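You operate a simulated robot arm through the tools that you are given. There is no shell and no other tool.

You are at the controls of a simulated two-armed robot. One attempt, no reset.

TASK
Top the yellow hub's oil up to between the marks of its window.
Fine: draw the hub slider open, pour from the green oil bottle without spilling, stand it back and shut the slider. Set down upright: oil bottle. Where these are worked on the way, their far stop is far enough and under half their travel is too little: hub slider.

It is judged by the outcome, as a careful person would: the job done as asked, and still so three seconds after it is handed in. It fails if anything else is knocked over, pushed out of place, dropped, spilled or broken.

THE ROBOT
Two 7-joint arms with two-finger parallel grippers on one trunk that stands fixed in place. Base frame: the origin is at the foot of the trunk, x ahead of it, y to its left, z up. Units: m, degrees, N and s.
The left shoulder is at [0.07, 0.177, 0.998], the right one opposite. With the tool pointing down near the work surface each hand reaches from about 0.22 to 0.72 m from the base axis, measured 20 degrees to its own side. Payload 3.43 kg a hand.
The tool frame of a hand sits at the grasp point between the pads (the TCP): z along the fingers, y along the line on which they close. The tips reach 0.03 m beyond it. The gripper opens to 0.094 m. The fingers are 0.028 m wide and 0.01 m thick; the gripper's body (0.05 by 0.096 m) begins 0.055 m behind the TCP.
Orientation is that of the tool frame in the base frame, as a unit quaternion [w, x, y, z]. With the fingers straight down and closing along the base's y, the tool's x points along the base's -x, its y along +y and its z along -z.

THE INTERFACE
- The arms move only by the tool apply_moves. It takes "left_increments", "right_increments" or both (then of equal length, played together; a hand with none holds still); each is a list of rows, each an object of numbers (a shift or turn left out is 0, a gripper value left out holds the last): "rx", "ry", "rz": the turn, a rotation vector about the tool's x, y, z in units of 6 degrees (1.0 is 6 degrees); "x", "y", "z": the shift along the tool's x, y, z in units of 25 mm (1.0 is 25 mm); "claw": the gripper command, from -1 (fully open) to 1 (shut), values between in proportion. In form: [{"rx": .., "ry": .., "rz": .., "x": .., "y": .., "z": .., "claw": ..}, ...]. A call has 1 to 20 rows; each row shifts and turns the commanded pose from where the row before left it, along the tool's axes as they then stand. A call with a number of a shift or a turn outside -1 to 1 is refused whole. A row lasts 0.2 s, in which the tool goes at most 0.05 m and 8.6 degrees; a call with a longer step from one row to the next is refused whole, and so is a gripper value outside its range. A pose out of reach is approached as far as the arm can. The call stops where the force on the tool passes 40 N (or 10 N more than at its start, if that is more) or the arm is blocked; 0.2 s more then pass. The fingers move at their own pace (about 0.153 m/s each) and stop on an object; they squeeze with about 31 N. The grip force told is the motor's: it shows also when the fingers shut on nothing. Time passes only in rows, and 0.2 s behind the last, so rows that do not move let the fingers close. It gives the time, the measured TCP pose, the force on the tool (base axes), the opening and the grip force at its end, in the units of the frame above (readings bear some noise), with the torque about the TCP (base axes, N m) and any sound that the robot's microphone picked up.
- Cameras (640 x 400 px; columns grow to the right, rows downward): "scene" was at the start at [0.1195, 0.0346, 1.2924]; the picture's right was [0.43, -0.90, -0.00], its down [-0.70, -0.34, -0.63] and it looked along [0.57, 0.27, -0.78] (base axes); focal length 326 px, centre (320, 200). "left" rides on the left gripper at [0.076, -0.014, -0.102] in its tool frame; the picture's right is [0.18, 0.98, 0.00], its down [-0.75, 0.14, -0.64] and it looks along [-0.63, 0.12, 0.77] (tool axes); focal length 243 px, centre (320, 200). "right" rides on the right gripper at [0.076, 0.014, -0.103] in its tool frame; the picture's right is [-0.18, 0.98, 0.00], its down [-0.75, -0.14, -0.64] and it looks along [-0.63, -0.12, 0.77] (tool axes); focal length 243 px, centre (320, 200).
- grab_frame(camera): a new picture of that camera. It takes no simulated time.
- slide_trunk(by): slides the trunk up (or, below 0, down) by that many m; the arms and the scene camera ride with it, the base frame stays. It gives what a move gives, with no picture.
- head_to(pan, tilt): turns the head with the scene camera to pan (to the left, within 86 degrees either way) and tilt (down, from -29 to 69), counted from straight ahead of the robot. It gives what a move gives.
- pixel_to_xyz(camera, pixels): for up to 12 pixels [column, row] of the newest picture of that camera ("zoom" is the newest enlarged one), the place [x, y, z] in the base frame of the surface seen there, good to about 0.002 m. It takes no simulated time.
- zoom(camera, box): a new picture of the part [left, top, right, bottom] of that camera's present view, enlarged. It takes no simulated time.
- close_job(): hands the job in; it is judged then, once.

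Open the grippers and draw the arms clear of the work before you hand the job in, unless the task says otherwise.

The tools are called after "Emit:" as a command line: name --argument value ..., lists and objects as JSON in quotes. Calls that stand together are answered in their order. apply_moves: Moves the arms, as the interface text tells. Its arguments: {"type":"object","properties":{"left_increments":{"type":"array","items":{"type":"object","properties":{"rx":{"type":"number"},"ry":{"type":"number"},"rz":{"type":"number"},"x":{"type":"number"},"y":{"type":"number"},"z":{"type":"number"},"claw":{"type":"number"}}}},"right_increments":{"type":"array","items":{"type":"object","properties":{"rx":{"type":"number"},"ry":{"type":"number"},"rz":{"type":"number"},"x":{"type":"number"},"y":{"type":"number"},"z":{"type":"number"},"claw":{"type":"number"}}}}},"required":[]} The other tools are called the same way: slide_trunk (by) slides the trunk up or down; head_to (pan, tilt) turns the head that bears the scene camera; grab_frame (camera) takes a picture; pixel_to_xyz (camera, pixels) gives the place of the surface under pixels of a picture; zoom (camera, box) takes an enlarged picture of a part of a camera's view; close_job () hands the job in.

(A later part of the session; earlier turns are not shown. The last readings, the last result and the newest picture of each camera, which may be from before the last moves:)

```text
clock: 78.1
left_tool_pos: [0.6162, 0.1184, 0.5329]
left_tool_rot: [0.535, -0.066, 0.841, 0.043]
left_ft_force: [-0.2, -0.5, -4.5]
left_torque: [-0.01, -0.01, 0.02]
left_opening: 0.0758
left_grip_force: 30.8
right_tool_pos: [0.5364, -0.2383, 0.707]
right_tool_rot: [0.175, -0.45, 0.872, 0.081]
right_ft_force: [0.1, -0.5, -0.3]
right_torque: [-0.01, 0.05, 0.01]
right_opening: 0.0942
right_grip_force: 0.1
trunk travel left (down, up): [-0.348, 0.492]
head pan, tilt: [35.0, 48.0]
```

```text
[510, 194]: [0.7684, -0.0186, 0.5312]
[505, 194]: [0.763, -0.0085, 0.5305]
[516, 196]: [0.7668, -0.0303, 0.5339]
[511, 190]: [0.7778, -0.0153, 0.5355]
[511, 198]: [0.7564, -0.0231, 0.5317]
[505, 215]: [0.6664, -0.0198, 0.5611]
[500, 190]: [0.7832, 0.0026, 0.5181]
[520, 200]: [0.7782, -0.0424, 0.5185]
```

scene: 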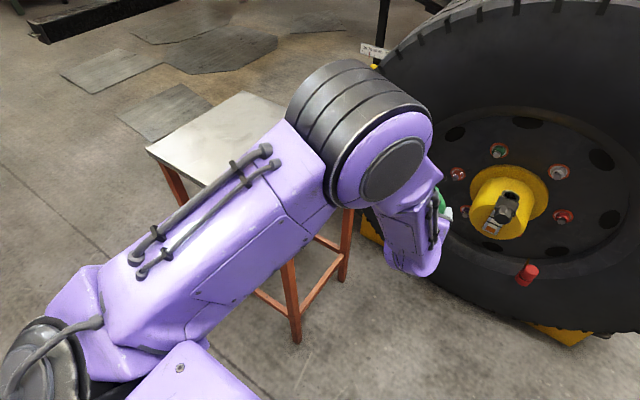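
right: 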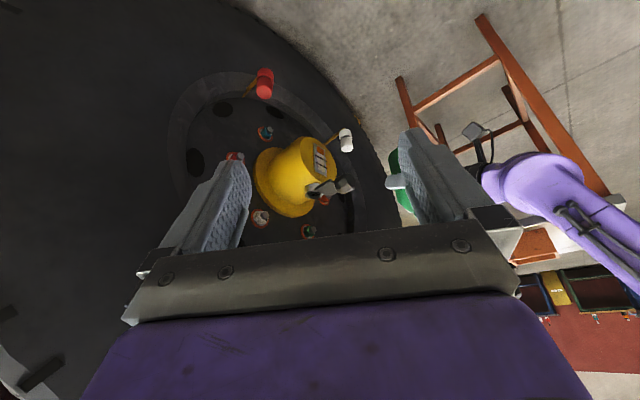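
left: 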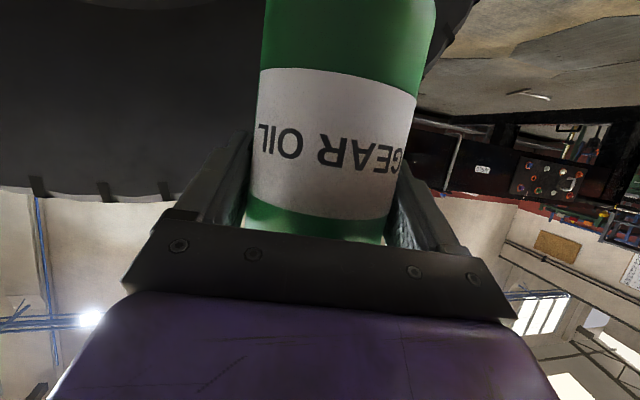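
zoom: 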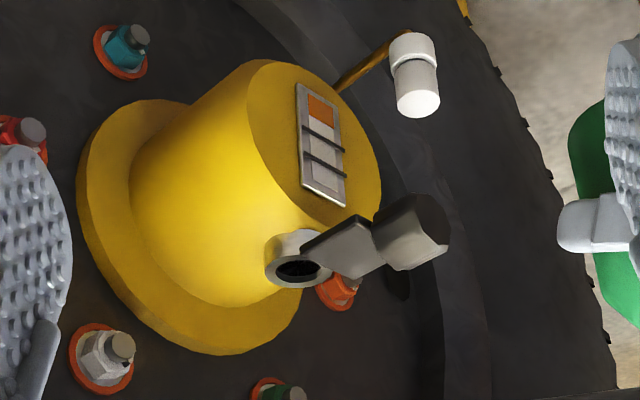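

Collar centre is (0.762,−0.0195,0.5355), hub radius ≈0.06. I raise the bottle 30 mm and tilt it 35° toward its spout in place, still short of the hub, to check reach and the spout position.

Emit:
apply_moves --left_increments '[{"x": -0.543, "z": -0.254}, {"x": -0.543, "z": -0.254}, {"rx": -0.352, "ry": 0.09, "rz": 0.75}, {"rx": -0.352, "ry": 0.09, "rz": 0.75}, {"rx": -0.352, "ry": 0.09, "rz": 0.75}, {"rx": -0.352, "ry": 0.09, "rz": 0.75}, {"rx": -0.352, "ry": 0.09, "rz": 0.75}, {"rx": -0.352, "ry": 0.09, "rz": 0.75}, {}]'

Emit:
grab_frame --camera "right"

Emit:
grab_frame --camera "scene"

```text
clock: 80.1
left_tool_pos: [0.6203, 0.1285, 0.566]
left_tool_rot: [0.472, 0.056, 0.843, 0.251]
left_ft_force: [-0.1, 0.5, -4.0]
left_torque: [-0.05, 0.02, 0.02]
left_opening: 0.0759
left_grip_force: 31.1
right_tool_pos: [0.5348, -0.241, 0.7023]
right_tool_rot: [0.169, -0.447, 0.874, 0.084]
right_ft_force: [0.0, 1.5, 0.1]
right_torque: [-0.01, 0.01, 0.02]
right_opening: 0.0939
right_grip_force: 0.1
trunk travel left (down, up): [-0.348, 0.492]
head pan, tilt: [35.0, 48.0]
```

```text
taken
```

right: 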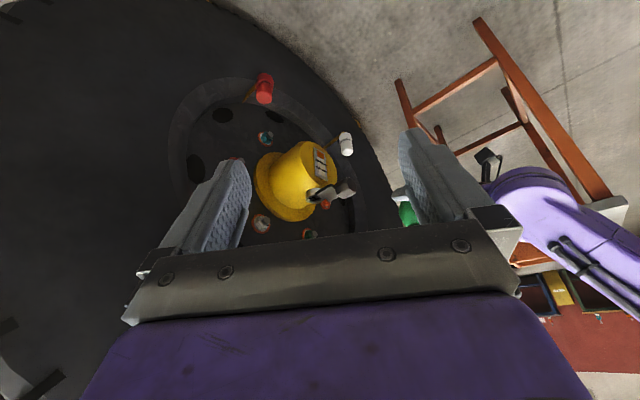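

```text
taken
```

scene: 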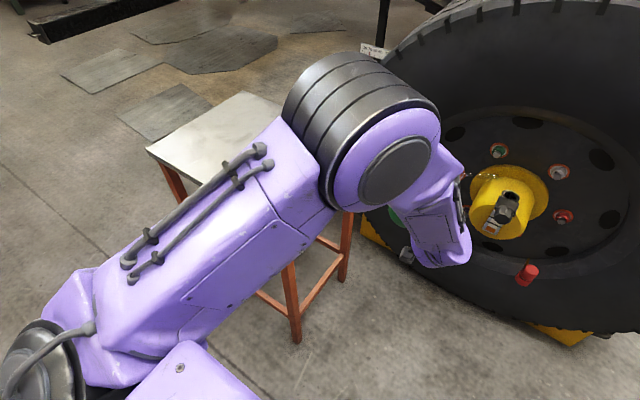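

Tilt of ~36° done with the TCP at (0.620,0.129,0.566). I let it settle one row, and check whether the pose holds.

Emit:
apply_moves --left_increments '[{}, {}, {}]'

Emit:
zoom --camera "scene" --box '[440, 140, 560, 250]'

Emit:
zoom --camera "right" --box '[240, 120, 440, 240]'

```text
clock: 80.9
left_tool_pos: [0.6202, 0.1309, 0.5621]
left_tool_rot: [0.472, 0.056, 0.843, 0.253]
left_ft_force: [-0.6, 0.8, -3.8]
left_torque: [-0.02, -0.03, -0.02]
left_opening: 0.0759
left_grip_force: 31.2
right_tool_pos: [0.534, -0.2408, 0.7006]
right_tool_rot: [0.169, -0.448, 0.874, 0.085]
right_ft_force: [0.2, -0.4, -0.6]
right_torque: [-0.03, -0.01, 0.03]
right_opening: 0.0939
right_grip_force: 0.1
trunk travel left (down, up): [-0.348, 0.492]
head pan, tilt: [35.0, 48.0]
```

```text
3.64 times, centred on (500, 195) of scene
```

zoom: 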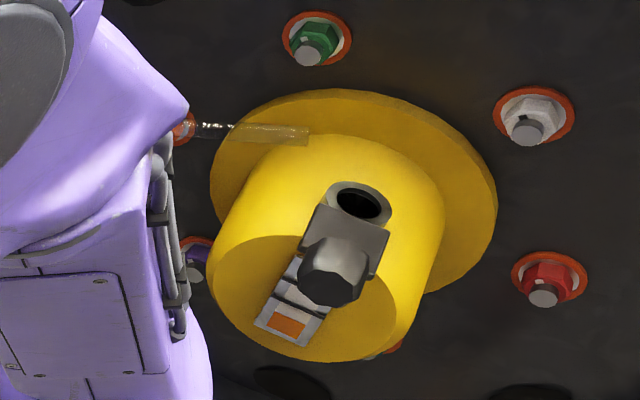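

```text
3.20 times, centred on (340, 180) of right
```

zoom: 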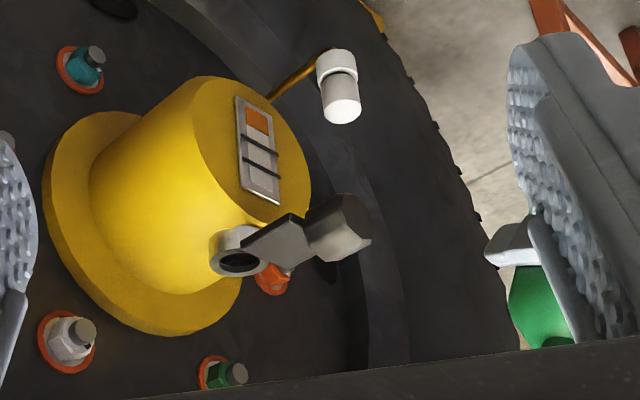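

The spout shows at scene zoom (240–308,135), pointing level toward the hub; predicted tip is (0.652,0.028,0.651). I try to read spout points directly to verify.

Emit:
zoom --camera "scene" --box '[470, 155, 530, 205]'

Emit:
pixel_to_xyz --camera "zoom" --pixels '[[60, 160], [100, 165], [140, 168], [180, 170], [200, 172], [215, 172], [225, 175], [240, 172], [120, 175], [160, 178], [400, 315], [350, 270]]'

```text
8.00 times, centred on (500, 180) of scene
```

zoom: 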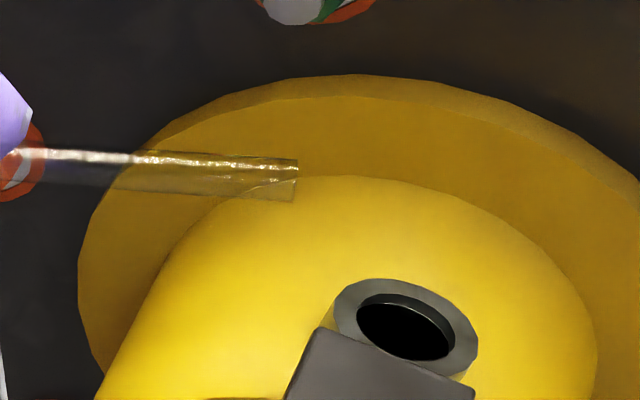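

```text
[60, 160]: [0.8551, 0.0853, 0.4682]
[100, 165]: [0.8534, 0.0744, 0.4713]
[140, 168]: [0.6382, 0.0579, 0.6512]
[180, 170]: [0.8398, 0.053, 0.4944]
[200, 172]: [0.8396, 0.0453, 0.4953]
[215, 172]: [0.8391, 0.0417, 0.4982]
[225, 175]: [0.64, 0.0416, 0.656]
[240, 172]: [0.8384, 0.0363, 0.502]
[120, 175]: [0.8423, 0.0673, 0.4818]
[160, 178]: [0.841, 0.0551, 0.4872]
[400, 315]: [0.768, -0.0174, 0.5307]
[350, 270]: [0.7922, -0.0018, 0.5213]
```

Surface hits on the spout put its tip near (0.647,0.028,0.651), matching the prediction within 5 mm. I translate the tilted bottle so the tip comes above the filler hole with ~0.1 m to spare.

Emit:
apply_moves --left_increments '[{"x": -0.497, "y": -0.4, "z": 0.522}, {"x": -0.497, "y": -0.4, "z": 0.522}, {"x": -0.497, "y": -0.4, "z": 0.522}, {"x": -0.497, "y": -0.4, "z": 0.522}, {"x": -0.497, "y": -0.4, "z": 0.522}, {"x": -0.497, "y": -0.4, "z": 0.522}, {}, {}]'

Emit:
zoom --camera "right" --box '[240, 110, 440, 240]'

Emit:
grab_frame --camera "scene"

```text
clock: 82.7
left_tool_pos: [0.732, 0.0685, 0.5585]
left_tool_rot: [0.476, 0.072, 0.838, 0.257]
left_ft_force: [-0.2, -0.3, -3.6]
left_torque: [-0.02, -0.01, 0.03]
left_opening: 0.0759
left_grip_force: 31.3
right_tool_pos: [0.5356, -0.2396, 0.6998]
right_tool_rot: [0.169, -0.448, 0.874, 0.086]
right_ft_force: [-0.2, 0.7, 0.5]
right_torque: [0.0, 0.02, -0.01]
right_opening: 0.0942
right_grip_force: 0.1
trunk travel left (down, up): [-0.348, 0.492]
head pan, tilt: [35.0, 48.0]
```

```text
3.08 times, centred on (340, 175) of right
```

zoom: 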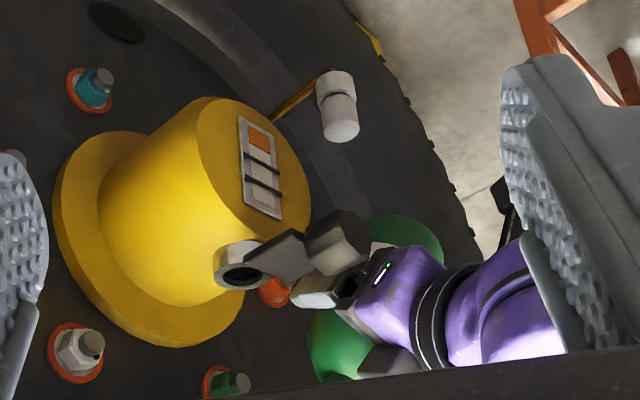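

```text
taken
```

scene: 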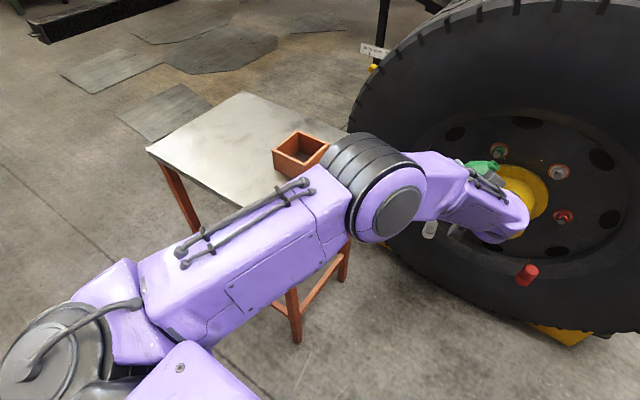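

The tip is now at about (0.757,−0.037,0.645), 18 mm too far in −y, and the elbow has come down near the table. I check the elbow's and forearm's distance to the table and box.

Emit:
pixel_to_xyz --camera "scene" --pixels '[[345, 145], [335, 160], [325, 180], [350, 200], [375, 230], [398, 215], [400, 160], [430, 175], [470, 215], [360, 235], [300, 145], [345, 215]]'

Emit:
zoom --camera "scene" --box '[260, 110, 400, 260]'

```text
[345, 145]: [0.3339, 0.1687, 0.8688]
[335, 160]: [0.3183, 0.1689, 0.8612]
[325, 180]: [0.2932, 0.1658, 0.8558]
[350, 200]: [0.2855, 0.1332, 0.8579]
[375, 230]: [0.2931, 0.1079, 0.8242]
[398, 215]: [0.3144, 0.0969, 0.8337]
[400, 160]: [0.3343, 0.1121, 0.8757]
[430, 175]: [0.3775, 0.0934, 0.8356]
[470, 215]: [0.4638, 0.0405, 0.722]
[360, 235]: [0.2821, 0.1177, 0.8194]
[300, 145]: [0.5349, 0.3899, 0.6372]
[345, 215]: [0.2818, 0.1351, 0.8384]
```

```text
2.67 times, centred on (330, 185) of scene
```

zoom: 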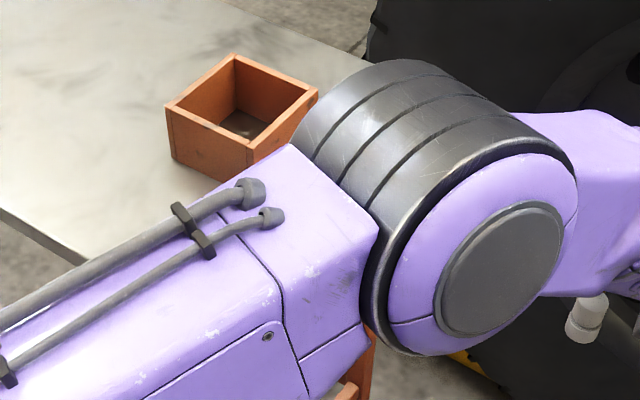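

Elbow is at z≈0.82–0.87 over x≈0.3, clear of the table. I shift the bottle +18 mm in y and +5 mm in x to centre the tip over the hole.

Emit:
apply_moves --left_increments '[{"x": 0.078, "y": 0.295, "z": 0.215}, {"x": 0.078, "y": 0.295, "z": 0.215}, {}, {}]'

Emit:
zoom --camera "right" --box '[260, 150, 400, 250]'

Emit:
zoom --camera "scene" --box '[440, 130, 580, 250]'

```text
clock: 83.7
left_tool_pos: [0.7363, 0.0857, 0.5568]
left_tool_rot: [0.477, 0.072, 0.838, 0.256]
left_ft_force: [-0.2, 1.4, -4.4]
left_torque: [-0.02, -0.04, 0.01]
left_opening: 0.0759
left_grip_force: 30.7
right_tool_pos: [0.5343, -0.24, 0.7]
right_tool_rot: [0.169, -0.447, 0.874, 0.085]
right_ft_force: [0.4, -0.8, -0.1]
right_torque: [-0.04, 0.04, 0.0]
right_opening: 0.0938
right_grip_force: 0.1
trunk travel left (down, up): [-0.348, 0.492]
head pan, tilt: [35.0, 48.0]
```

```text
4.00 times, centred on (330, 200) of right
```

zoom: 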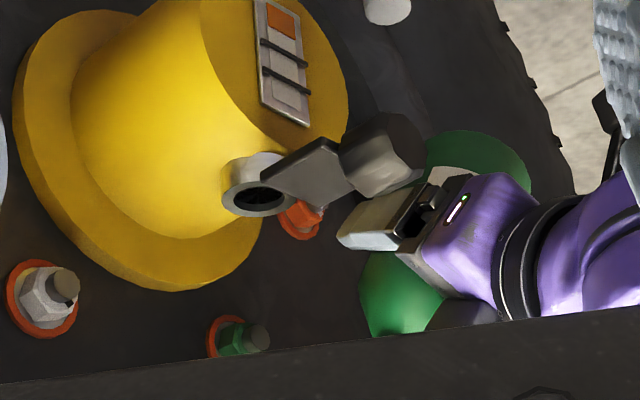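

```text
3.33 times, centred on (510, 190) of scene
```

zoom: 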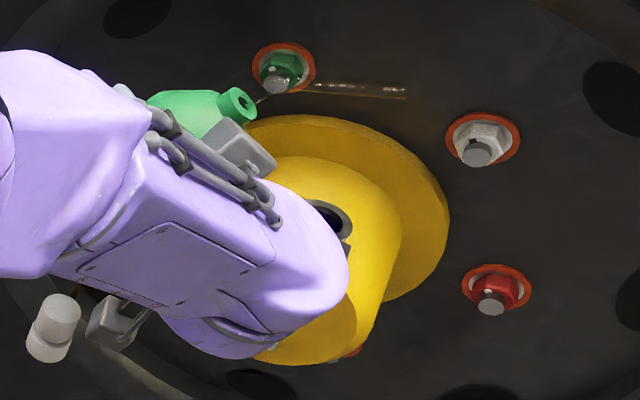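

The spout shows in the scene zoom from (255,100) to (405,92), above the hub. I zoom there to read its surface points.

Emit:
zoom --camera "scene" --box '[485, 145, 549, 185]'

Emit:
pixel_to_xyz --camera "zoom" --pixels '[[150, 150], [180, 155], [200, 158], [220, 160], [240, 162], [260, 165], [280, 165], [300, 168], [310, 170], [320, 172], [330, 172], [340, 170]]'

```text
10.00 times, centred on (517, 165) of scene
```

zoom: 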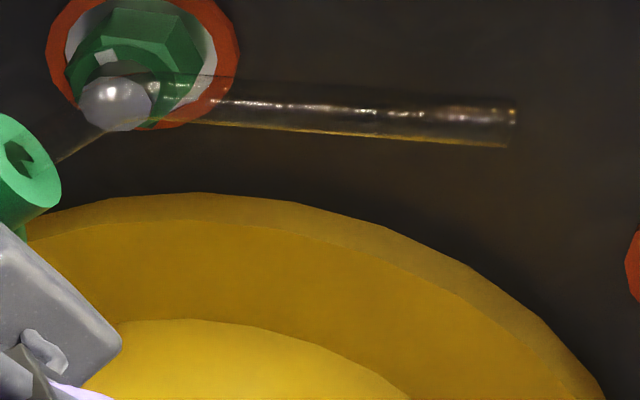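

```text
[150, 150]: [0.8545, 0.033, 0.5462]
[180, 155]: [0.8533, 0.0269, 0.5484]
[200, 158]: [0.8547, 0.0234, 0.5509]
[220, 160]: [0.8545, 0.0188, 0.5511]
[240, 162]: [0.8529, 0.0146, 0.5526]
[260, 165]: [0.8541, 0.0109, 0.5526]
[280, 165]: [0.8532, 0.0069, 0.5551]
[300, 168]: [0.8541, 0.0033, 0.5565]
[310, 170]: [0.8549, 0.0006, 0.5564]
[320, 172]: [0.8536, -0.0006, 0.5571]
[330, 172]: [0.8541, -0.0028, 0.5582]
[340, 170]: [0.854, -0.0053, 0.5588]
```

I missed the spout; it runs at zoom rows 100–140. I query along its bright line.

Emit:
pixel_to_xyz --camera "zoom" --pixels '[[230, 103], [265, 105], [300, 107], [340, 108], [380, 111], [410, 112], [440, 113], [460, 113], [480, 115], [500, 115], [450, 125], [490, 125]]'

Emit:
pixel_to_xyz --camera "zoom" --pixels '[[505, 118], [508, 110], [495, 108], [470, 120], [430, 120], [400, 118], [360, 115], [320, 115], [280, 112], [510, 130], [480, 130], [440, 130]]'

```text
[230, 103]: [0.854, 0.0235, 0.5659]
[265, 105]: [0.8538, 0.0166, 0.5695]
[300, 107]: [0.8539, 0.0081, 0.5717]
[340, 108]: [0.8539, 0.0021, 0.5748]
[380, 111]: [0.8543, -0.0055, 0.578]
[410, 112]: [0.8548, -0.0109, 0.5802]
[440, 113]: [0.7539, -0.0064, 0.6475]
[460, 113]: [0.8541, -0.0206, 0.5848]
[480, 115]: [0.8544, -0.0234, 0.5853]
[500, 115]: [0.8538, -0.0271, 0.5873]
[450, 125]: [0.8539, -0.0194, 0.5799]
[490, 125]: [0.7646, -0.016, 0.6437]
```

```text
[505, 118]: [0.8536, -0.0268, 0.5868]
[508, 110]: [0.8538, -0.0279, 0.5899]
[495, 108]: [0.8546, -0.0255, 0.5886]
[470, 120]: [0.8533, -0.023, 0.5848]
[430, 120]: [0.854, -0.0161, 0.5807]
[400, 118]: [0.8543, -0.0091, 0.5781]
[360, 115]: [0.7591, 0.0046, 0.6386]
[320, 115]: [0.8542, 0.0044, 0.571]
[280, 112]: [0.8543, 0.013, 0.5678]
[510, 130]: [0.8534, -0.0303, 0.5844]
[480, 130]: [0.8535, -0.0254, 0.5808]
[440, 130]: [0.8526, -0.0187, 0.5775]
```

Hits on the spout ((0.7646,−0.016,0.6437) near its end) confirm the tip at ≈(0.764,−0.020,0.644), right above the hole, tilt 30°. I tilt to 40° about the tip and lower it 40 mm.

Emit:
apply_moves --left_increments '[{"rx": -0.352, "ry": 0.09, "rz": 0.75, "x": -0.16, "y": 0.444, "z": -0.128}, {"rx": -0.352, "ry": 0.09, "rz": 0.75, "x": -0.16, "y": 0.444, "z": -0.128}, {"x": 0.532, "y": -0.51, "z": 0.31}, {"x": 0.532, "y": -0.51, "z": 0.31}, {}, {}]'

Emit:
zoom --camera "right" --box '[260, 150, 400, 250]'

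Emit:
zoom --camera "scene" --box '[460, 130, 580, 230]'

```text
clock: 85.1
left_tool_pos: [0.7321, 0.0973, 0.5349]
left_tool_rot: [0.449, 0.117, 0.824, 0.324]
left_ft_force: [-0.5, -0.7, -3.9]
left_torque: [-0.05, -0.03, 0.0]
left_opening: 0.0761
left_grip_force: 30.8
right_tool_pos: [0.5341, -0.2409, 0.6999]
right_tool_rot: [0.168, -0.448, 0.874, 0.086]
right_ft_force: [0.3, -0.3, -0.2]
right_torque: [0.0, -0.01, 0.0]
right_opening: 0.094
right_grip_force: 0.0
trunk travel left (down, up): [-0.348, 0.492]
head pan, tilt: [35.0, 48.0]
```

```text
4.00 times, centred on (330, 200) of right
```

zoom: 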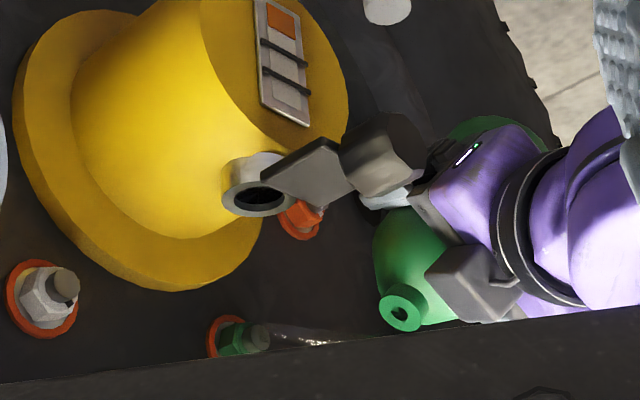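

```text
4.00 times, centred on (520, 180) of scene
```

zoom: 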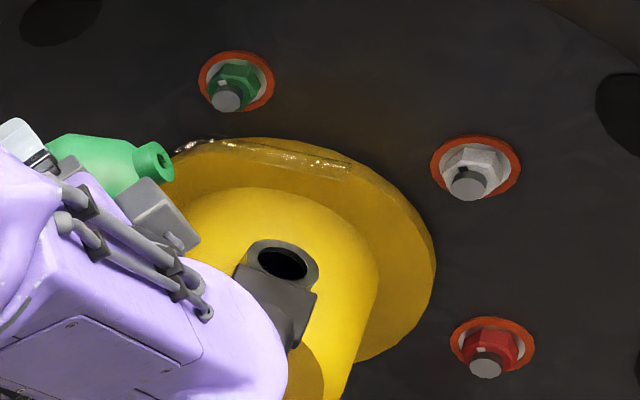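

The tip is now at ≈(0.764,−0.0215,0.60), tilt 40°, no flow. I tilt to 50°, lower 30 mm more, and pitch the right camera up a little to bring the spout into its view.

Emit:
apply_moves --left_increments '[{"rx": -0.352, "ry": 0.09, "rz": 0.75, "x": -0.16, "y": 0.444, "z": -0.128}, {"rx": -0.352, "ry": 0.09, "rz": 0.75, "x": -0.16, "y": 0.444, "z": -0.128}, {"x": 0.33, "y": -0.456, "z": 0.21}, {"x": 0.33, "y": -0.456, "z": 0.21}, {}, {}]' --right_increments '[{"ry": -0.7}, {"ry": -0.7}, {}, {}, {}, {}]'

Emit:
zoom --camera "right" --box '[250, 120, 410, 230]'

Emit:
zoom --camera "scene" --box '[460, 130, 580, 230]'

```text
clock: 86.5
left_tool_pos: [0.7287, 0.1078, 0.5296]
left_tool_rot: [0.419, 0.163, 0.804, 0.39]
left_ft_force: [-0.6, 0.2, -4.5]
left_torque: [-0.06, -0.04, 0.04]
left_opening: 0.0758
left_grip_force: 31.4
right_tool_pos: [0.5356, -0.2373, 0.7023]
right_tool_rot: [0.23, -0.445, 0.858, 0.112]
right_ft_force: [0.4, -0.4, -0.4]
right_torque: [0.03, -0.01, 0.01]
right_opening: 0.094
right_grip_force: 0.0
trunk travel left (down, up): [-0.348, 0.492]
head pan, tilt: [35.0, 48.0]
```

```text
3.64 times, centred on (330, 175) of right
```

zoom: 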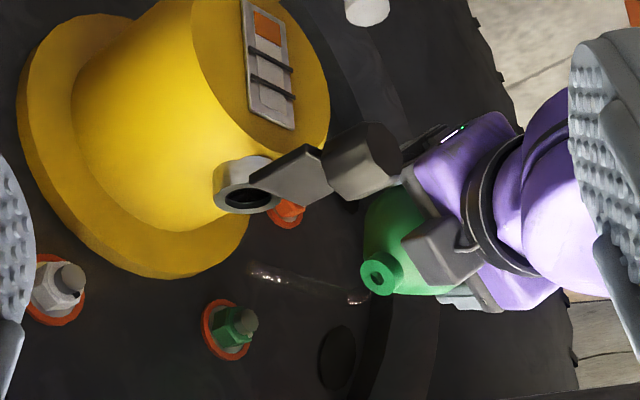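

```text
4.00 times, centred on (520, 180) of scene
```

zoom: 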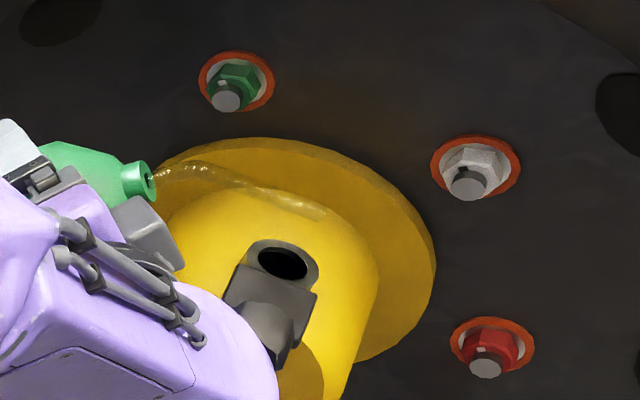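

Tip predicted at (0.763,−0.0206,0.574), tilt 50°; both views agree it points just over the hole. I go on to 60° with the tip lowered another 12 mm.

Emit:
apply_moves --left_increments '[{"rx": -0.352, "ry": 0.09, "rz": 0.75, "x": -0.16, "y": 0.444, "z": -0.128}, {"rx": -0.352, "ry": 0.09, "rz": 0.75, "x": -0.16, "y": 0.444, "z": -0.128}, {"x": 0.2, "y": -0.41, "z": 0.14}, {}]'

Emit:
zoom --camera "right" --box '[270, 120, 370, 220]'

Emit:
zoom --camera "scene" --box '[480, 150, 560, 220]'

```text
clock: 87.5
left_tool_pos: [0.7282, 0.1123, 0.5415]
left_tool_rot: [0.385, 0.206, 0.778, 0.453]
left_ft_force: [0.1, -0.2, -3.7]
left_torque: [-0.03, -0.03, 0.03]
left_opening: 0.0759
left_grip_force: 30.5
right_tool_pos: [0.5344, -0.2377, 0.7007]
right_tool_rot: [0.229, -0.444, 0.859, 0.111]
right_ft_force: [-1.1, -0.5, 0.9]
right_torque: [0.0, -0.02, 0.01]
right_opening: 0.0943
right_grip_force: 0.0
trunk travel left (down, up): [-0.348, 0.492]
head pan, tilt: [35.0, 48.0]
```

```text
4.00 times, centred on (320, 170) of right
```

zoom: 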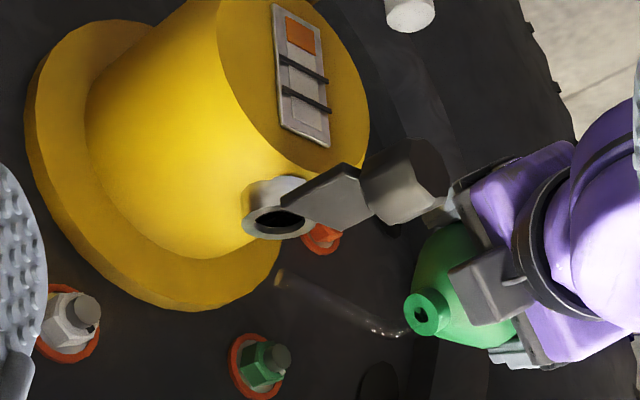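

```text
5.71 times, centred on (520, 185) of scene
```

zoom: 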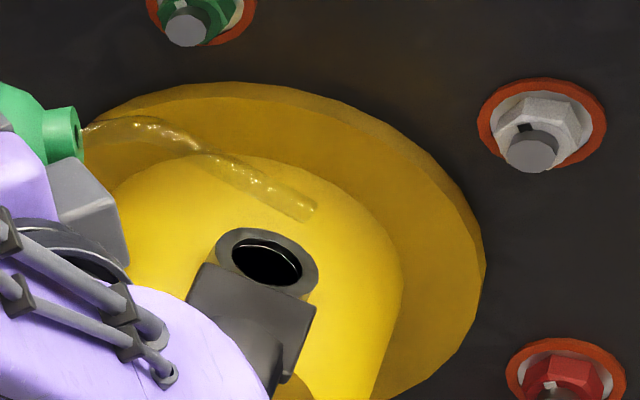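

Tip at about (0.765,−0.022,0.562), 26 mm above the collar, tilt 60°; still no flow. I nudge it −3 mm x, +4 mm y and tilt to 70°.

Emit:
apply_moves --left_increments '[{"x": 0.18, "y": 0.084}, {"rx": -0.352, "ry": 0.09, "rz": 0.75, "x": -0.16, "y": 0.444, "z": -0.128}, {}]'

Emit:
zoom --camera "right" --box '[270, 120, 370, 220]'

Emit:
zoom --camera "scene" --box '[480, 150, 560, 220]'

```text
clock: 88.3
left_tool_pos: [0.7247, 0.12, 0.5526]
left_tool_rot: [0.366, 0.228, 0.763, 0.482]
left_ft_force: [0.2, -0.1, -3.0]
left_torque: [-0.04, -0.03, 0.0]
left_opening: 0.0761
left_grip_force: 31.6
right_tool_pos: [0.5351, -0.2379, 0.6996]
right_tool_rot: [0.228, -0.444, 0.859, 0.112]
right_ft_force: [-0.8, -0.9, 1.0]
right_torque: [0.0, 0.0, -0.02]
right_opening: 0.0939
right_grip_force: 0.1
trunk travel left (down, up): [-0.348, 0.492]
head pan, tilt: [35.0, 48.0]
```

```text
4.00 times, centred on (320, 170) of right
```

zoom: 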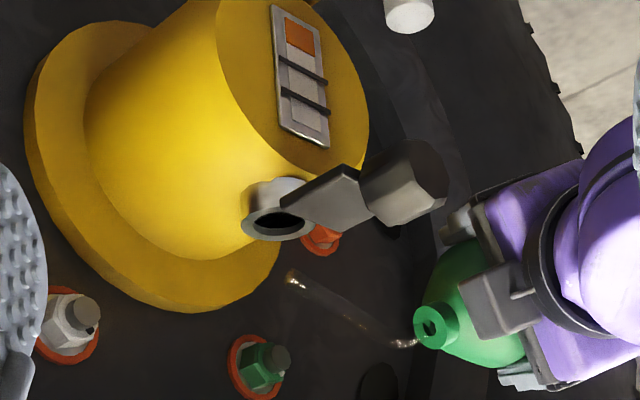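

```text
5.71 times, centred on (520, 185) of scene
```

zoom: 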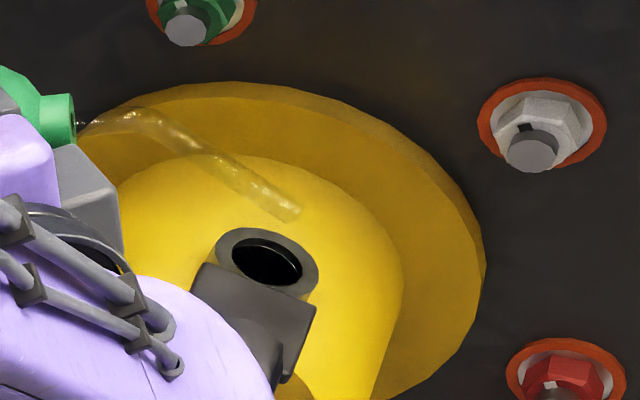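

Tip ≈(0.761,−0.015,0.561) by model, tilt 65°, still dry. I lower 10 mm and tilt to 70°.

Emit:
apply_moves --left_increments '[{"x": 0.137, "y": -0.36, "z": 0.107}, {"rx": -0.352, "ry": 0.09, "rz": 0.75, "x": -0.16, "y": 0.444, "z": -0.128}, {}]'

Emit:
zoom --camera "right" --box '[270, 120, 370, 220]'

Emit:
zoom --camera "scene" --box '[480, 150, 560, 220]'

```text
clock: 89.1
left_tool_pos: [0.7257, 0.1216, 0.5544]
left_tool_rot: [0.348, 0.248, 0.746, 0.511]
left_ft_force: [-0.1, -0.7, -3.9]
left_torque: [-0.11, -0.03, -0.01]
left_opening: 0.0759
left_grip_force: 31.1
right_tool_pos: [0.5342, -0.2365, 0.7005]
right_tool_rot: [0.229, -0.444, 0.859, 0.113]
right_ft_force: [-0.4, -0.8, -0.4]
right_torque: [-0.01, 0.02, 0.02]
right_opening: 0.0938
right_grip_force: 0.0
trunk travel left (down, up): [-0.348, 0.492]
head pan, tilt: [35.0, 48.0]
```

```text
4.00 times, centred on (320, 170) of right
```

zoom: 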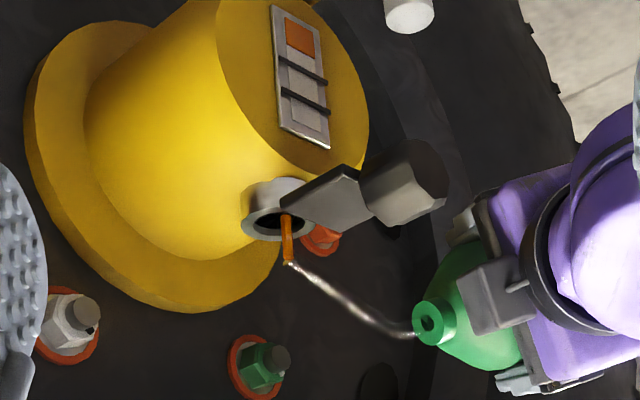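

```text
5.71 times, centred on (520, 185) of scene
```

zoom: 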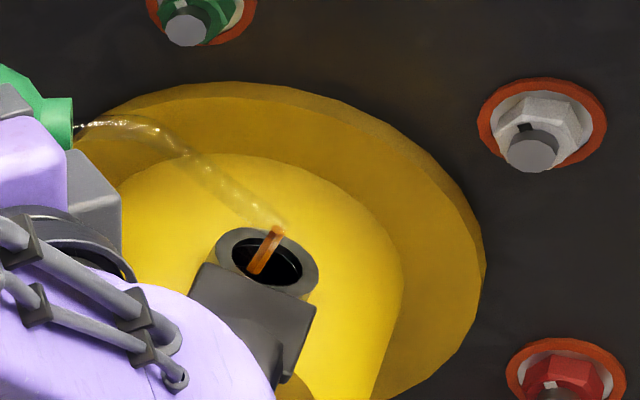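

Oil is flowing at 70° tilt: the stream drops from the spout tip at scene zoom (280,228) into the hole at (257,268). I nudge it 2.5 mm toward the hole's centre, let it run briefly and watch the window.

Emit:
apply_moves --left_increments '[{"x": -0.1, "y": -0.035, "z": -0.028}, {}]'

Emit:
zoom --camera "right" --box '[270, 110, 370, 210]'

Emit:
zoom --camera "scene" --box '[480, 150, 560, 220]'

```text
clock: 89.7
left_tool_pos: [0.7261, 0.1181, 0.5552]
left_tool_rot: [0.347, 0.248, 0.746, 0.511]
left_ft_force: [-0.5, -0.2, -4.3]
left_torque: [-0.07, -0.03, 0.0]
left_opening: 0.0761
left_grip_force: 30.9
right_tool_pos: [0.5354, -0.2367, 0.7006]
right_tool_rot: [0.229, -0.445, 0.859, 0.113]
right_ft_force: [-0.3, 0.1, 1.7]
right_torque: [-0.03, -0.01, 0.02]
right_opening: 0.094
right_grip_force: 0.1
trunk travel left (down, up): [-0.348, 0.492]
head pan, tilt: [35.0, 48.0]
```

```text
4.00 times, centred on (320, 160) of right
```

zoom: 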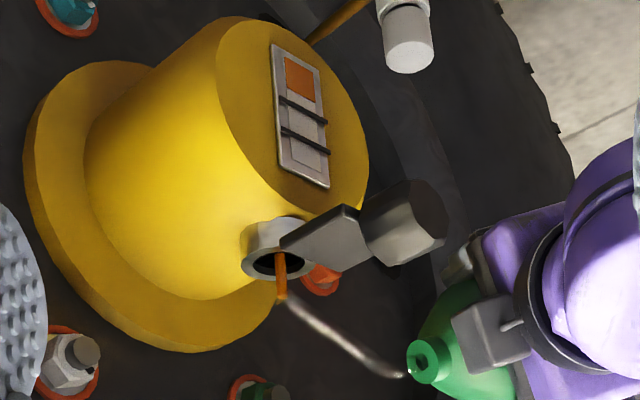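

```text
5.71 times, centred on (520, 185) of scene
```

zoom: 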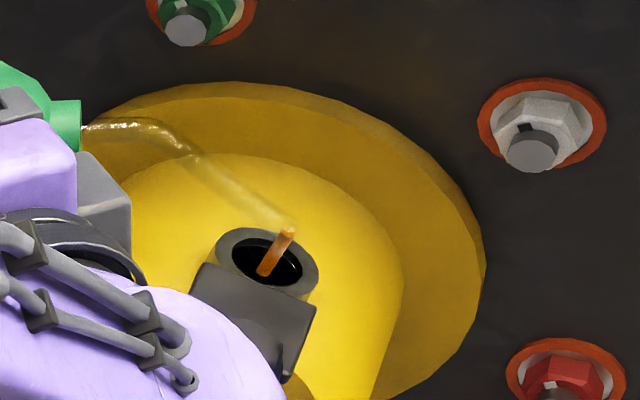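

The stream is centred in the hole now. I zoom tightly on the window to read the level.

Emit:
zoom --camera "right" --box '[328, 116, 364, 162]'

```text
8.70 times, centred on (346, 139) of right
```

zoom: 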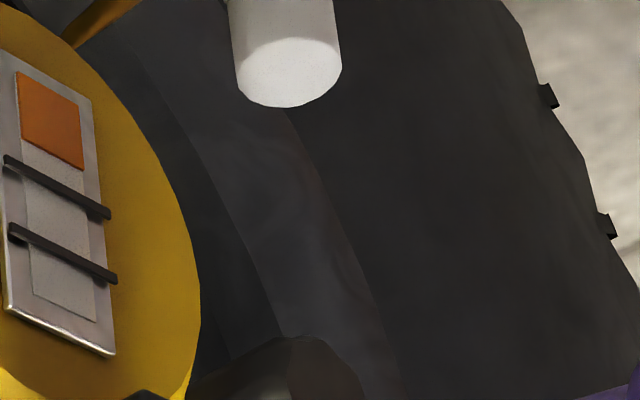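

Level has risen from ~27% to ~31% of the glass (marks at ~45% and ~74%). The flow is slow and steady; I let it run 1.2 s and read again.

Emit:
apply_moves --left_increments '[{}, {}, {}, {}, {}]'

Emit:
zoom --camera "right" --box '[318, 112, 368, 162]'

Emit:
zoom --camera "scene" --box '[480, 150, 560, 220]'

```text
clock: 90.9
left_tool_pos: [0.7257, 0.1188, 0.5546]
left_tool_rot: [0.348, 0.248, 0.746, 0.511]
left_ft_force: [0.8, -0.4, -3.9]
left_torque: [-0.09, -0.04, -0.01]
left_opening: 0.076
left_grip_force: 30.9
right_tool_pos: [0.535, -0.2372, 0.7007]
right_tool_rot: [0.228, -0.444, 0.859, 0.113]
right_ft_force: [0.0, -0.2, -0.3]
right_torque: [-0.01, 0.0, 0.01]
right_opening: 0.0942
right_grip_force: 0.1
trunk travel left (down, up): [-0.348, 0.492]
head pan, tilt: [35.0, 48.0]
```

```text
8.00 times, centred on (343, 137) of right
```

zoom: 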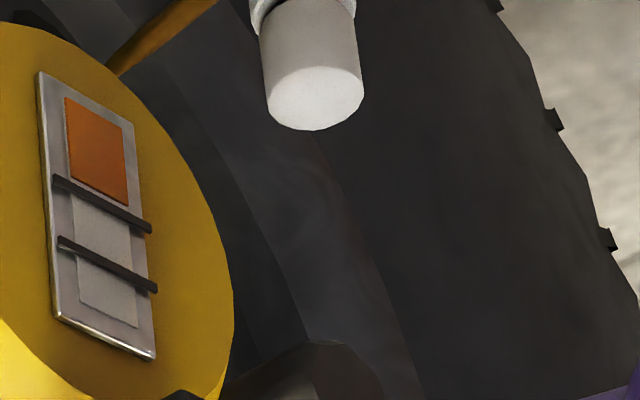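

```text
5.71 times, centred on (520, 185) of scene
```

zoom: 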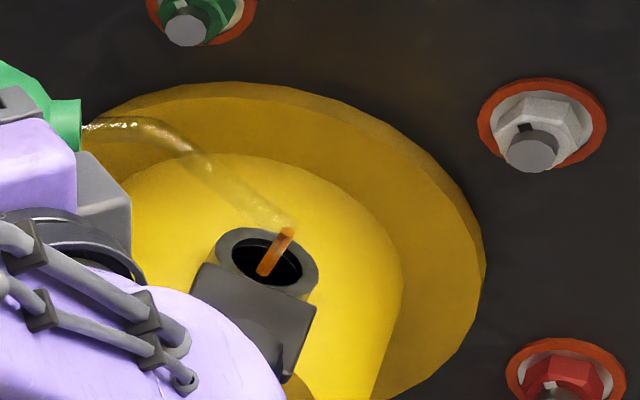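

Now at ~39%, lower mark 45%, upper 75%: about 6.7% per second. I let it run 2.0 s more and check.

Emit:
apply_moves --left_increments '[{}, {}, {}, {}, {}, {}, {}, {}, {}]'

Emit:
zoom --camera "right" --box '[318, 112, 368, 162]'

Emit:
zoom --camera "scene" --box '[480, 150, 560, 220]'

```text
clock: 92.9
left_tool_pos: [0.7263, 0.1182, 0.554]
left_tool_rot: [0.348, 0.249, 0.747, 0.51]
left_ft_force: [0.0, -0.5, -3.5]
left_torque: [-0.07, -0.03, 0.01]
left_opening: 0.0762
left_grip_force: 31.0
right_tool_pos: [0.5356, -0.2369, 0.6988]
right_tool_rot: [0.228, -0.445, 0.859, 0.113]
right_ft_force: [-0.7, -0.9, -0.7]
right_torque: [0.0, -0.01, 0.01]
right_opening: 0.0941
right_grip_force: 0.1
trunk travel left (down, up): [-0.348, 0.492]
head pan, tilt: [35.0, 48.0]
```

```text
8.00 times, centred on (343, 137) of right
```

zoom: 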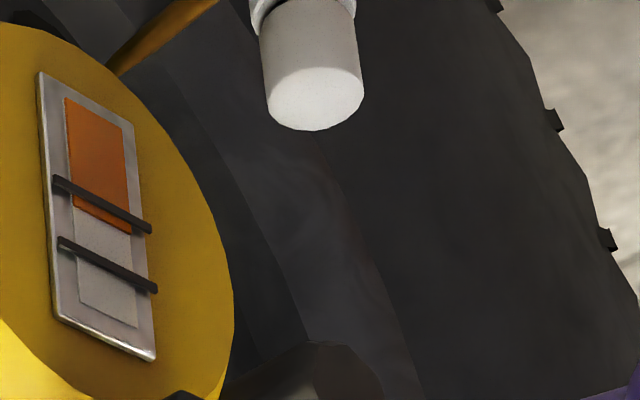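

```text
5.71 times, centred on (520, 185) of scene
```

zoom: 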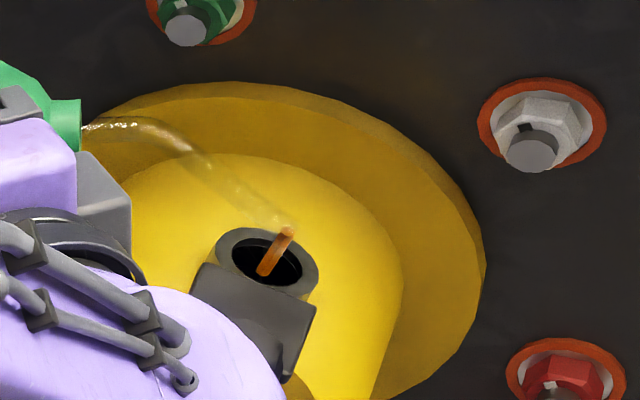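

Level is at ~54% (centre y≈221; marks at 204 and 264, mid ≈234), just past the lower mark. I give it 0.6 s more, then tilt back 15° about the tip to stop the flow.

Emit:
apply_moves --left_increments '[{}, {}, {}, {"rx": 0.352, "ry": -0.09, "rz": -0.75, "x": 0.123, "y": -0.46, "z": 0.113}, {"rx": 0.352, "ry": -0.09, "rz": -0.75, "x": 0.123, "y": -0.46, "z": 0.113}, {"rx": 0.352, "ry": -0.09, "rz": -0.75, "x": 0.123, "y": -0.46, "z": 0.113}]'

Emit:
zoom --camera "right" --box '[318, 112, 368, 162]'

Emit:
zoom --camera "scene" --box '[480, 150, 560, 220]'

```text
clock: 94.3
left_tool_pos: [0.7265, 0.1139, 0.5195]
left_tool_rot: [0.403, 0.184, 0.792, 0.421]
left_ft_force: [-0.2, -0.3, -4.8]
left_torque: [-0.04, -0.03, -0.02]
left_opening: 0.0756
left_grip_force: 30.8
right_tool_pos: [0.5342, -0.2363, 0.6991]
right_tool_rot: [0.228, -0.444, 0.859, 0.113]
right_ft_force: [-0.5, -0.4, -0.2]
right_torque: [-0.01, 0.0, 0.0]
right_opening: 0.0941
right_grip_force: 0.1
trunk travel left (down, up): [-0.348, 0.492]
head pan, tilt: [35.0, 48.0]
```

```text
8.00 times, centred on (343, 137) of right
```

zoom: 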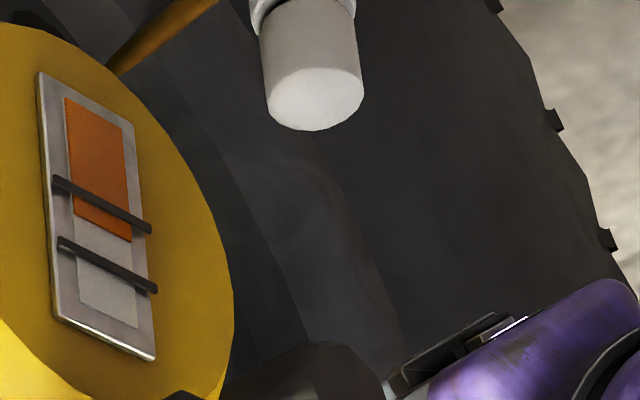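

```text
5.71 times, centred on (520, 185) of scene
```

zoom: 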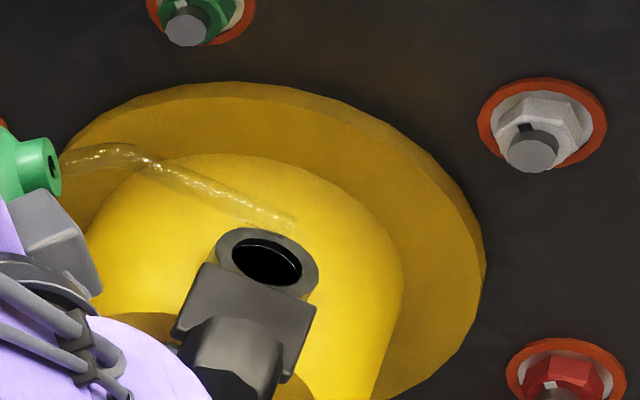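

The flow has stopped and the level sits at ~42% of the way between the marks (y≈229 between 204 and 264); nothing is spilled. I raise the tip and tilt back to 30°.

Emit:
apply_moves --left_increments '[{"x": -0.482, "y": 0.813, "z": -0.324}, {"x": -0.482, "y": 0.813, "z": -0.324}, {"rx": 0.352, "ry": -0.09, "rz": -0.75, "x": 0.123, "y": -0.46, "z": 0.113}, {"rx": 0.352, "ry": -0.09, "rz": -0.75, "x": 0.123, "y": -0.46, "z": 0.113}, {"rx": 0.352, "ry": -0.09, "rz": -0.75, "x": 0.123, "y": -0.46, "z": 0.113}, {"x": -0.53, "y": 0.51, "z": -0.31}, {"x": -0.53, "y": 0.51, "z": -0.31}, {"rx": 0.352, "ry": -0.09, "rz": -0.75, "x": 0.123, "y": -0.46, "z": 0.113}, {"rx": 0.352, "ry": -0.09, "rz": -0.75, "x": 0.123, "y": -0.46, "z": 0.113}, {}]'

Emit:
grab_frame --camera "scene"

Emit:
zoom --camera "right" --box '[250, 100, 410, 230]'

```text
clock: 96.5
left_tool_pos: [0.7329, 0.088, 0.5549]
left_tool_rot: [0.476, 0.072, 0.838, 0.256]
left_ft_force: [1.1, -0.1, -3.9]
left_torque: [-0.03, -0.01, 0.01]
left_opening: 0.0758
left_grip_force: 30.8
right_tool_pos: [0.5347, -0.2366, 0.6996]
right_tool_rot: [0.228, -0.444, 0.859, 0.113]
right_ft_force: [0.6, -0.3, -0.2]
right_torque: [-0.02, -0.01, -0.03]
right_opening: 0.0941
right_grip_force: 0.1
trunk travel left (down, up): [-0.348, 0.492]
head pan, tilt: [35.0, 48.0]
```

```text
taken
```

scene: 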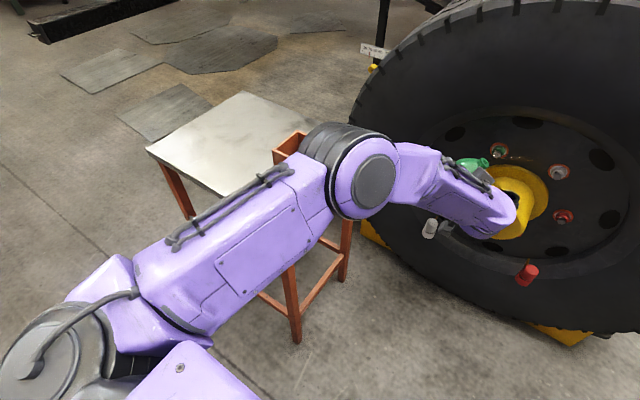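

```text
3.08 times, centred on (330, 165) of right
```

zoom: 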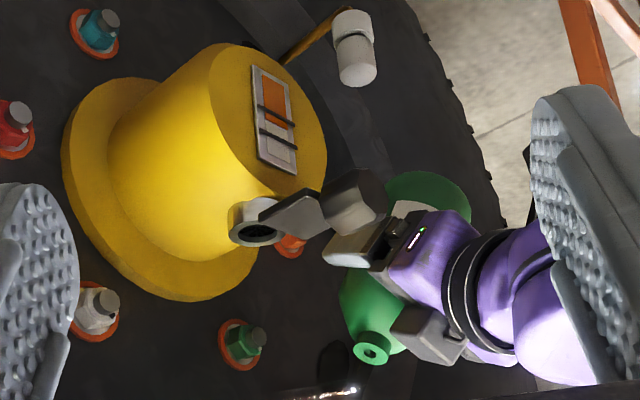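

The bottle is back at 30° above the hub, with the level unchanged. I draw it back from the hub and then return it upright in place.

Emit:
apply_moves --left_increments '[{"x": 0.395, "y": 0.346, "z": -0.63}, {"x": 0.395, "y": 0.346, "z": -0.63}, {"x": 0.395, "y": 0.346, "z": -0.63}, {"x": 0.395, "y": 0.346, "z": -0.63}, {"x": 0.395, "y": 0.346, "z": -0.63}, {"x": 0.395, "y": 0.346, "z": -0.63}, {}]'

Emit:
apply_moves --left_increments '[{"rx": 0.352, "ry": -0.09, "rz": -0.75}, {"rx": 0.352, "ry": -0.09, "rz": -0.75}, {"rx": 0.352, "ry": -0.09, "rz": -0.75}, {"rx": 0.352, "ry": -0.09, "rz": -0.75}, {"rx": 0.352, "ry": -0.09, "rz": -0.75}, {"rx": 0.352, "ry": -0.09, "rz": -0.75}, {}]'

Emit:
grab_frame --camera "scene"

```text
clock: 98.1
left_tool_pos: [0.6171, 0.12, 0.5727]
left_tool_rot: [0.477, 0.072, 0.838, 0.256]
left_ft_force: [-0.5, -0.2, -4.3]
left_torque: [-0.04, -0.03, -0.01]
left_opening: 0.0759
left_grip_force: 31.2
right_tool_pos: [0.5348, -0.2369, 0.7001]
right_tool_rot: [0.229, -0.445, 0.859, 0.113]
right_ft_force: [-1.2, 0.9, 1.2]
right_torque: [0.02, -0.03, 0.03]
right_opening: 0.0943
right_grip_force: 0.0
trunk travel left (down, up): [-0.348, 0.492]
head pan, tilt: [35.0, 48.0]
```

```text
clock: 99.7
left_tool_pos: [0.6162, 0.1207, 0.5744]
left_tool_rot: [0.535, -0.066, 0.841, 0.042]
left_ft_force: [-0.4, 0.2, -3.9]
left_torque: [-0.01, -0.01, -0.01]
left_opening: 0.0757
left_grip_force: 30.8
right_tool_pos: [0.5353, -0.238, 0.7]
right_tool_rot: [0.228, -0.445, 0.859, 0.113]
right_ft_force: [-0.1, -0.2, -1.4]
right_torque: [0.02, -0.02, 0.03]
right_opening: 0.094
right_grip_force: 0.0
trunk travel left (down, up): [-0.348, 0.492]
head pan, tilt: [35.0, 48.0]
```

```text
taken
```

scene: 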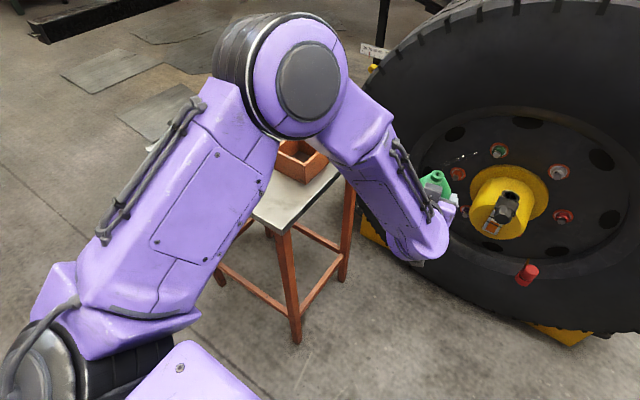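

The bottle is upright again at (0.616,0.121,0.574), same orientation as on arrival. I raise the trunk by 0.33 m for the return.

Emit:
slide_trunk --by 0.33

Emit:
grab_frame --camera "scene"

```text
clock: 102.9
left_tool_pos: [0.6171, 0.1217, 0.9038]
left_tool_rot: [0.534, -0.066, 0.842, 0.043]
left_ft_force: [0.4, -1.0, -4.0]
left_torque: [0.01, -0.02, -0.03]
left_opening: 0.0758
left_grip_force: 31.2
right_tool_pos: [0.5346, -0.2374, 1.0296]
right_tool_rot: [0.229, -0.445, 0.859, 0.113]
right_ft_force: [-0.1, 0.6, 0.6]
right_torque: [-0.01, 0.0, -0.01]
right_opening: 0.0939
right_grip_force: 0.1
trunk travel left (down, up): [-0.678, 0.162]
head pan, tilt: [35.0, 48.0]
```

```text
taken
```

scene: 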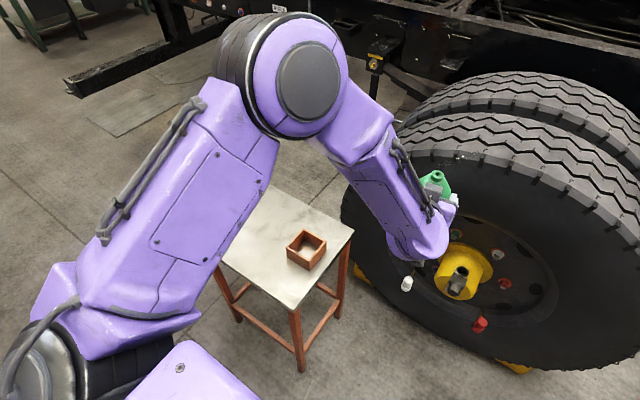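

The table and box are clear in view. I retrace: shift 75 mm in +y while descending to z≈0.83.

Emit:
apply_moves --left_increments '[{"x": 0.61, "y": 0.75, "z": 0.415}, {"x": 0.61, "y": 0.75, "z": 0.415}, {"x": 0.61, "y": 0.75, "z": 0.415}, {"x": 0.61, "y": 0.75, "z": 0.415}, {}]'

Emit:
apply_moves --left_increments '[{"x": -0.033, "y": 0.934, "z": 0.07, "rx": -0.3757, "rz": -0.1762}, {"x": -0.033, "y": 0.934, "z": 0.07, "rx": -0.3757, "rz": -0.1762}, {"x": -0.033, "y": 0.934, "z": 0.07, "rx": -0.3757, "rz": -0.1762}, {"x": -0.033, "y": 0.934, "z": 0.07, "rx": -0.3757, "rz": -0.1762}, {"x": -0.033, "y": 0.934, "z": 0.07, "rx": -0.3757, "rz": -0.1762}, {}]'

Emit:
grab_frame --camera "scene"

```text
clock: 104.1
left_tool_pos: [0.6156, 0.1953, 0.8332]
left_tool_rot: [0.535, -0.067, 0.841, 0.043]
left_ft_force: [-0.4, 0.4, -4.1]
left_torque: [-0.03, 0.01, -0.05]
left_opening: 0.0759
left_grip_force: 30.4
right_tool_pos: [0.5344, -0.2365, 1.0303]
right_tool_rot: [0.228, -0.445, 0.859, 0.113]
right_ft_force: [0.5, -0.2, 0.1]
right_torque: [-0.07, 0.01, 0.01]
right_opening: 0.0943
right_grip_force: 0.1
trunk travel left (down, up): [-0.678, 0.162]
head pan, tilt: [35.0, 48.0]
```

```text
clock: 105.5
left_tool_pos: [0.5975, 0.3115, 0.8313]
left_tool_rot: [0.528, -0.157, 0.828, 0.101]
left_ft_force: [-0.8, 0.2, -4.4]
left_torque: [0.01, 0.01, 0.0]
left_opening: 0.076
left_grip_force: 31.3
right_tool_pos: [0.5341, -0.2371, 1.0298]
right_tool_rot: [0.227, -0.445, 0.859, 0.114]
right_ft_force: [0.3, 0.1, 0.5]
right_torque: [-0.02, 0.0, 0.03]
right_opening: 0.0941
right_grip_force: 0.2
trunk travel left (down, up): [-0.678, 0.162]
head pan, tilt: [35.0, 48.0]
```

```text
taken
```

scene: 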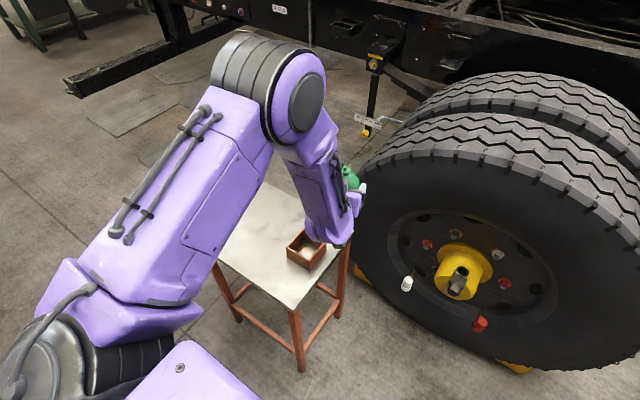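

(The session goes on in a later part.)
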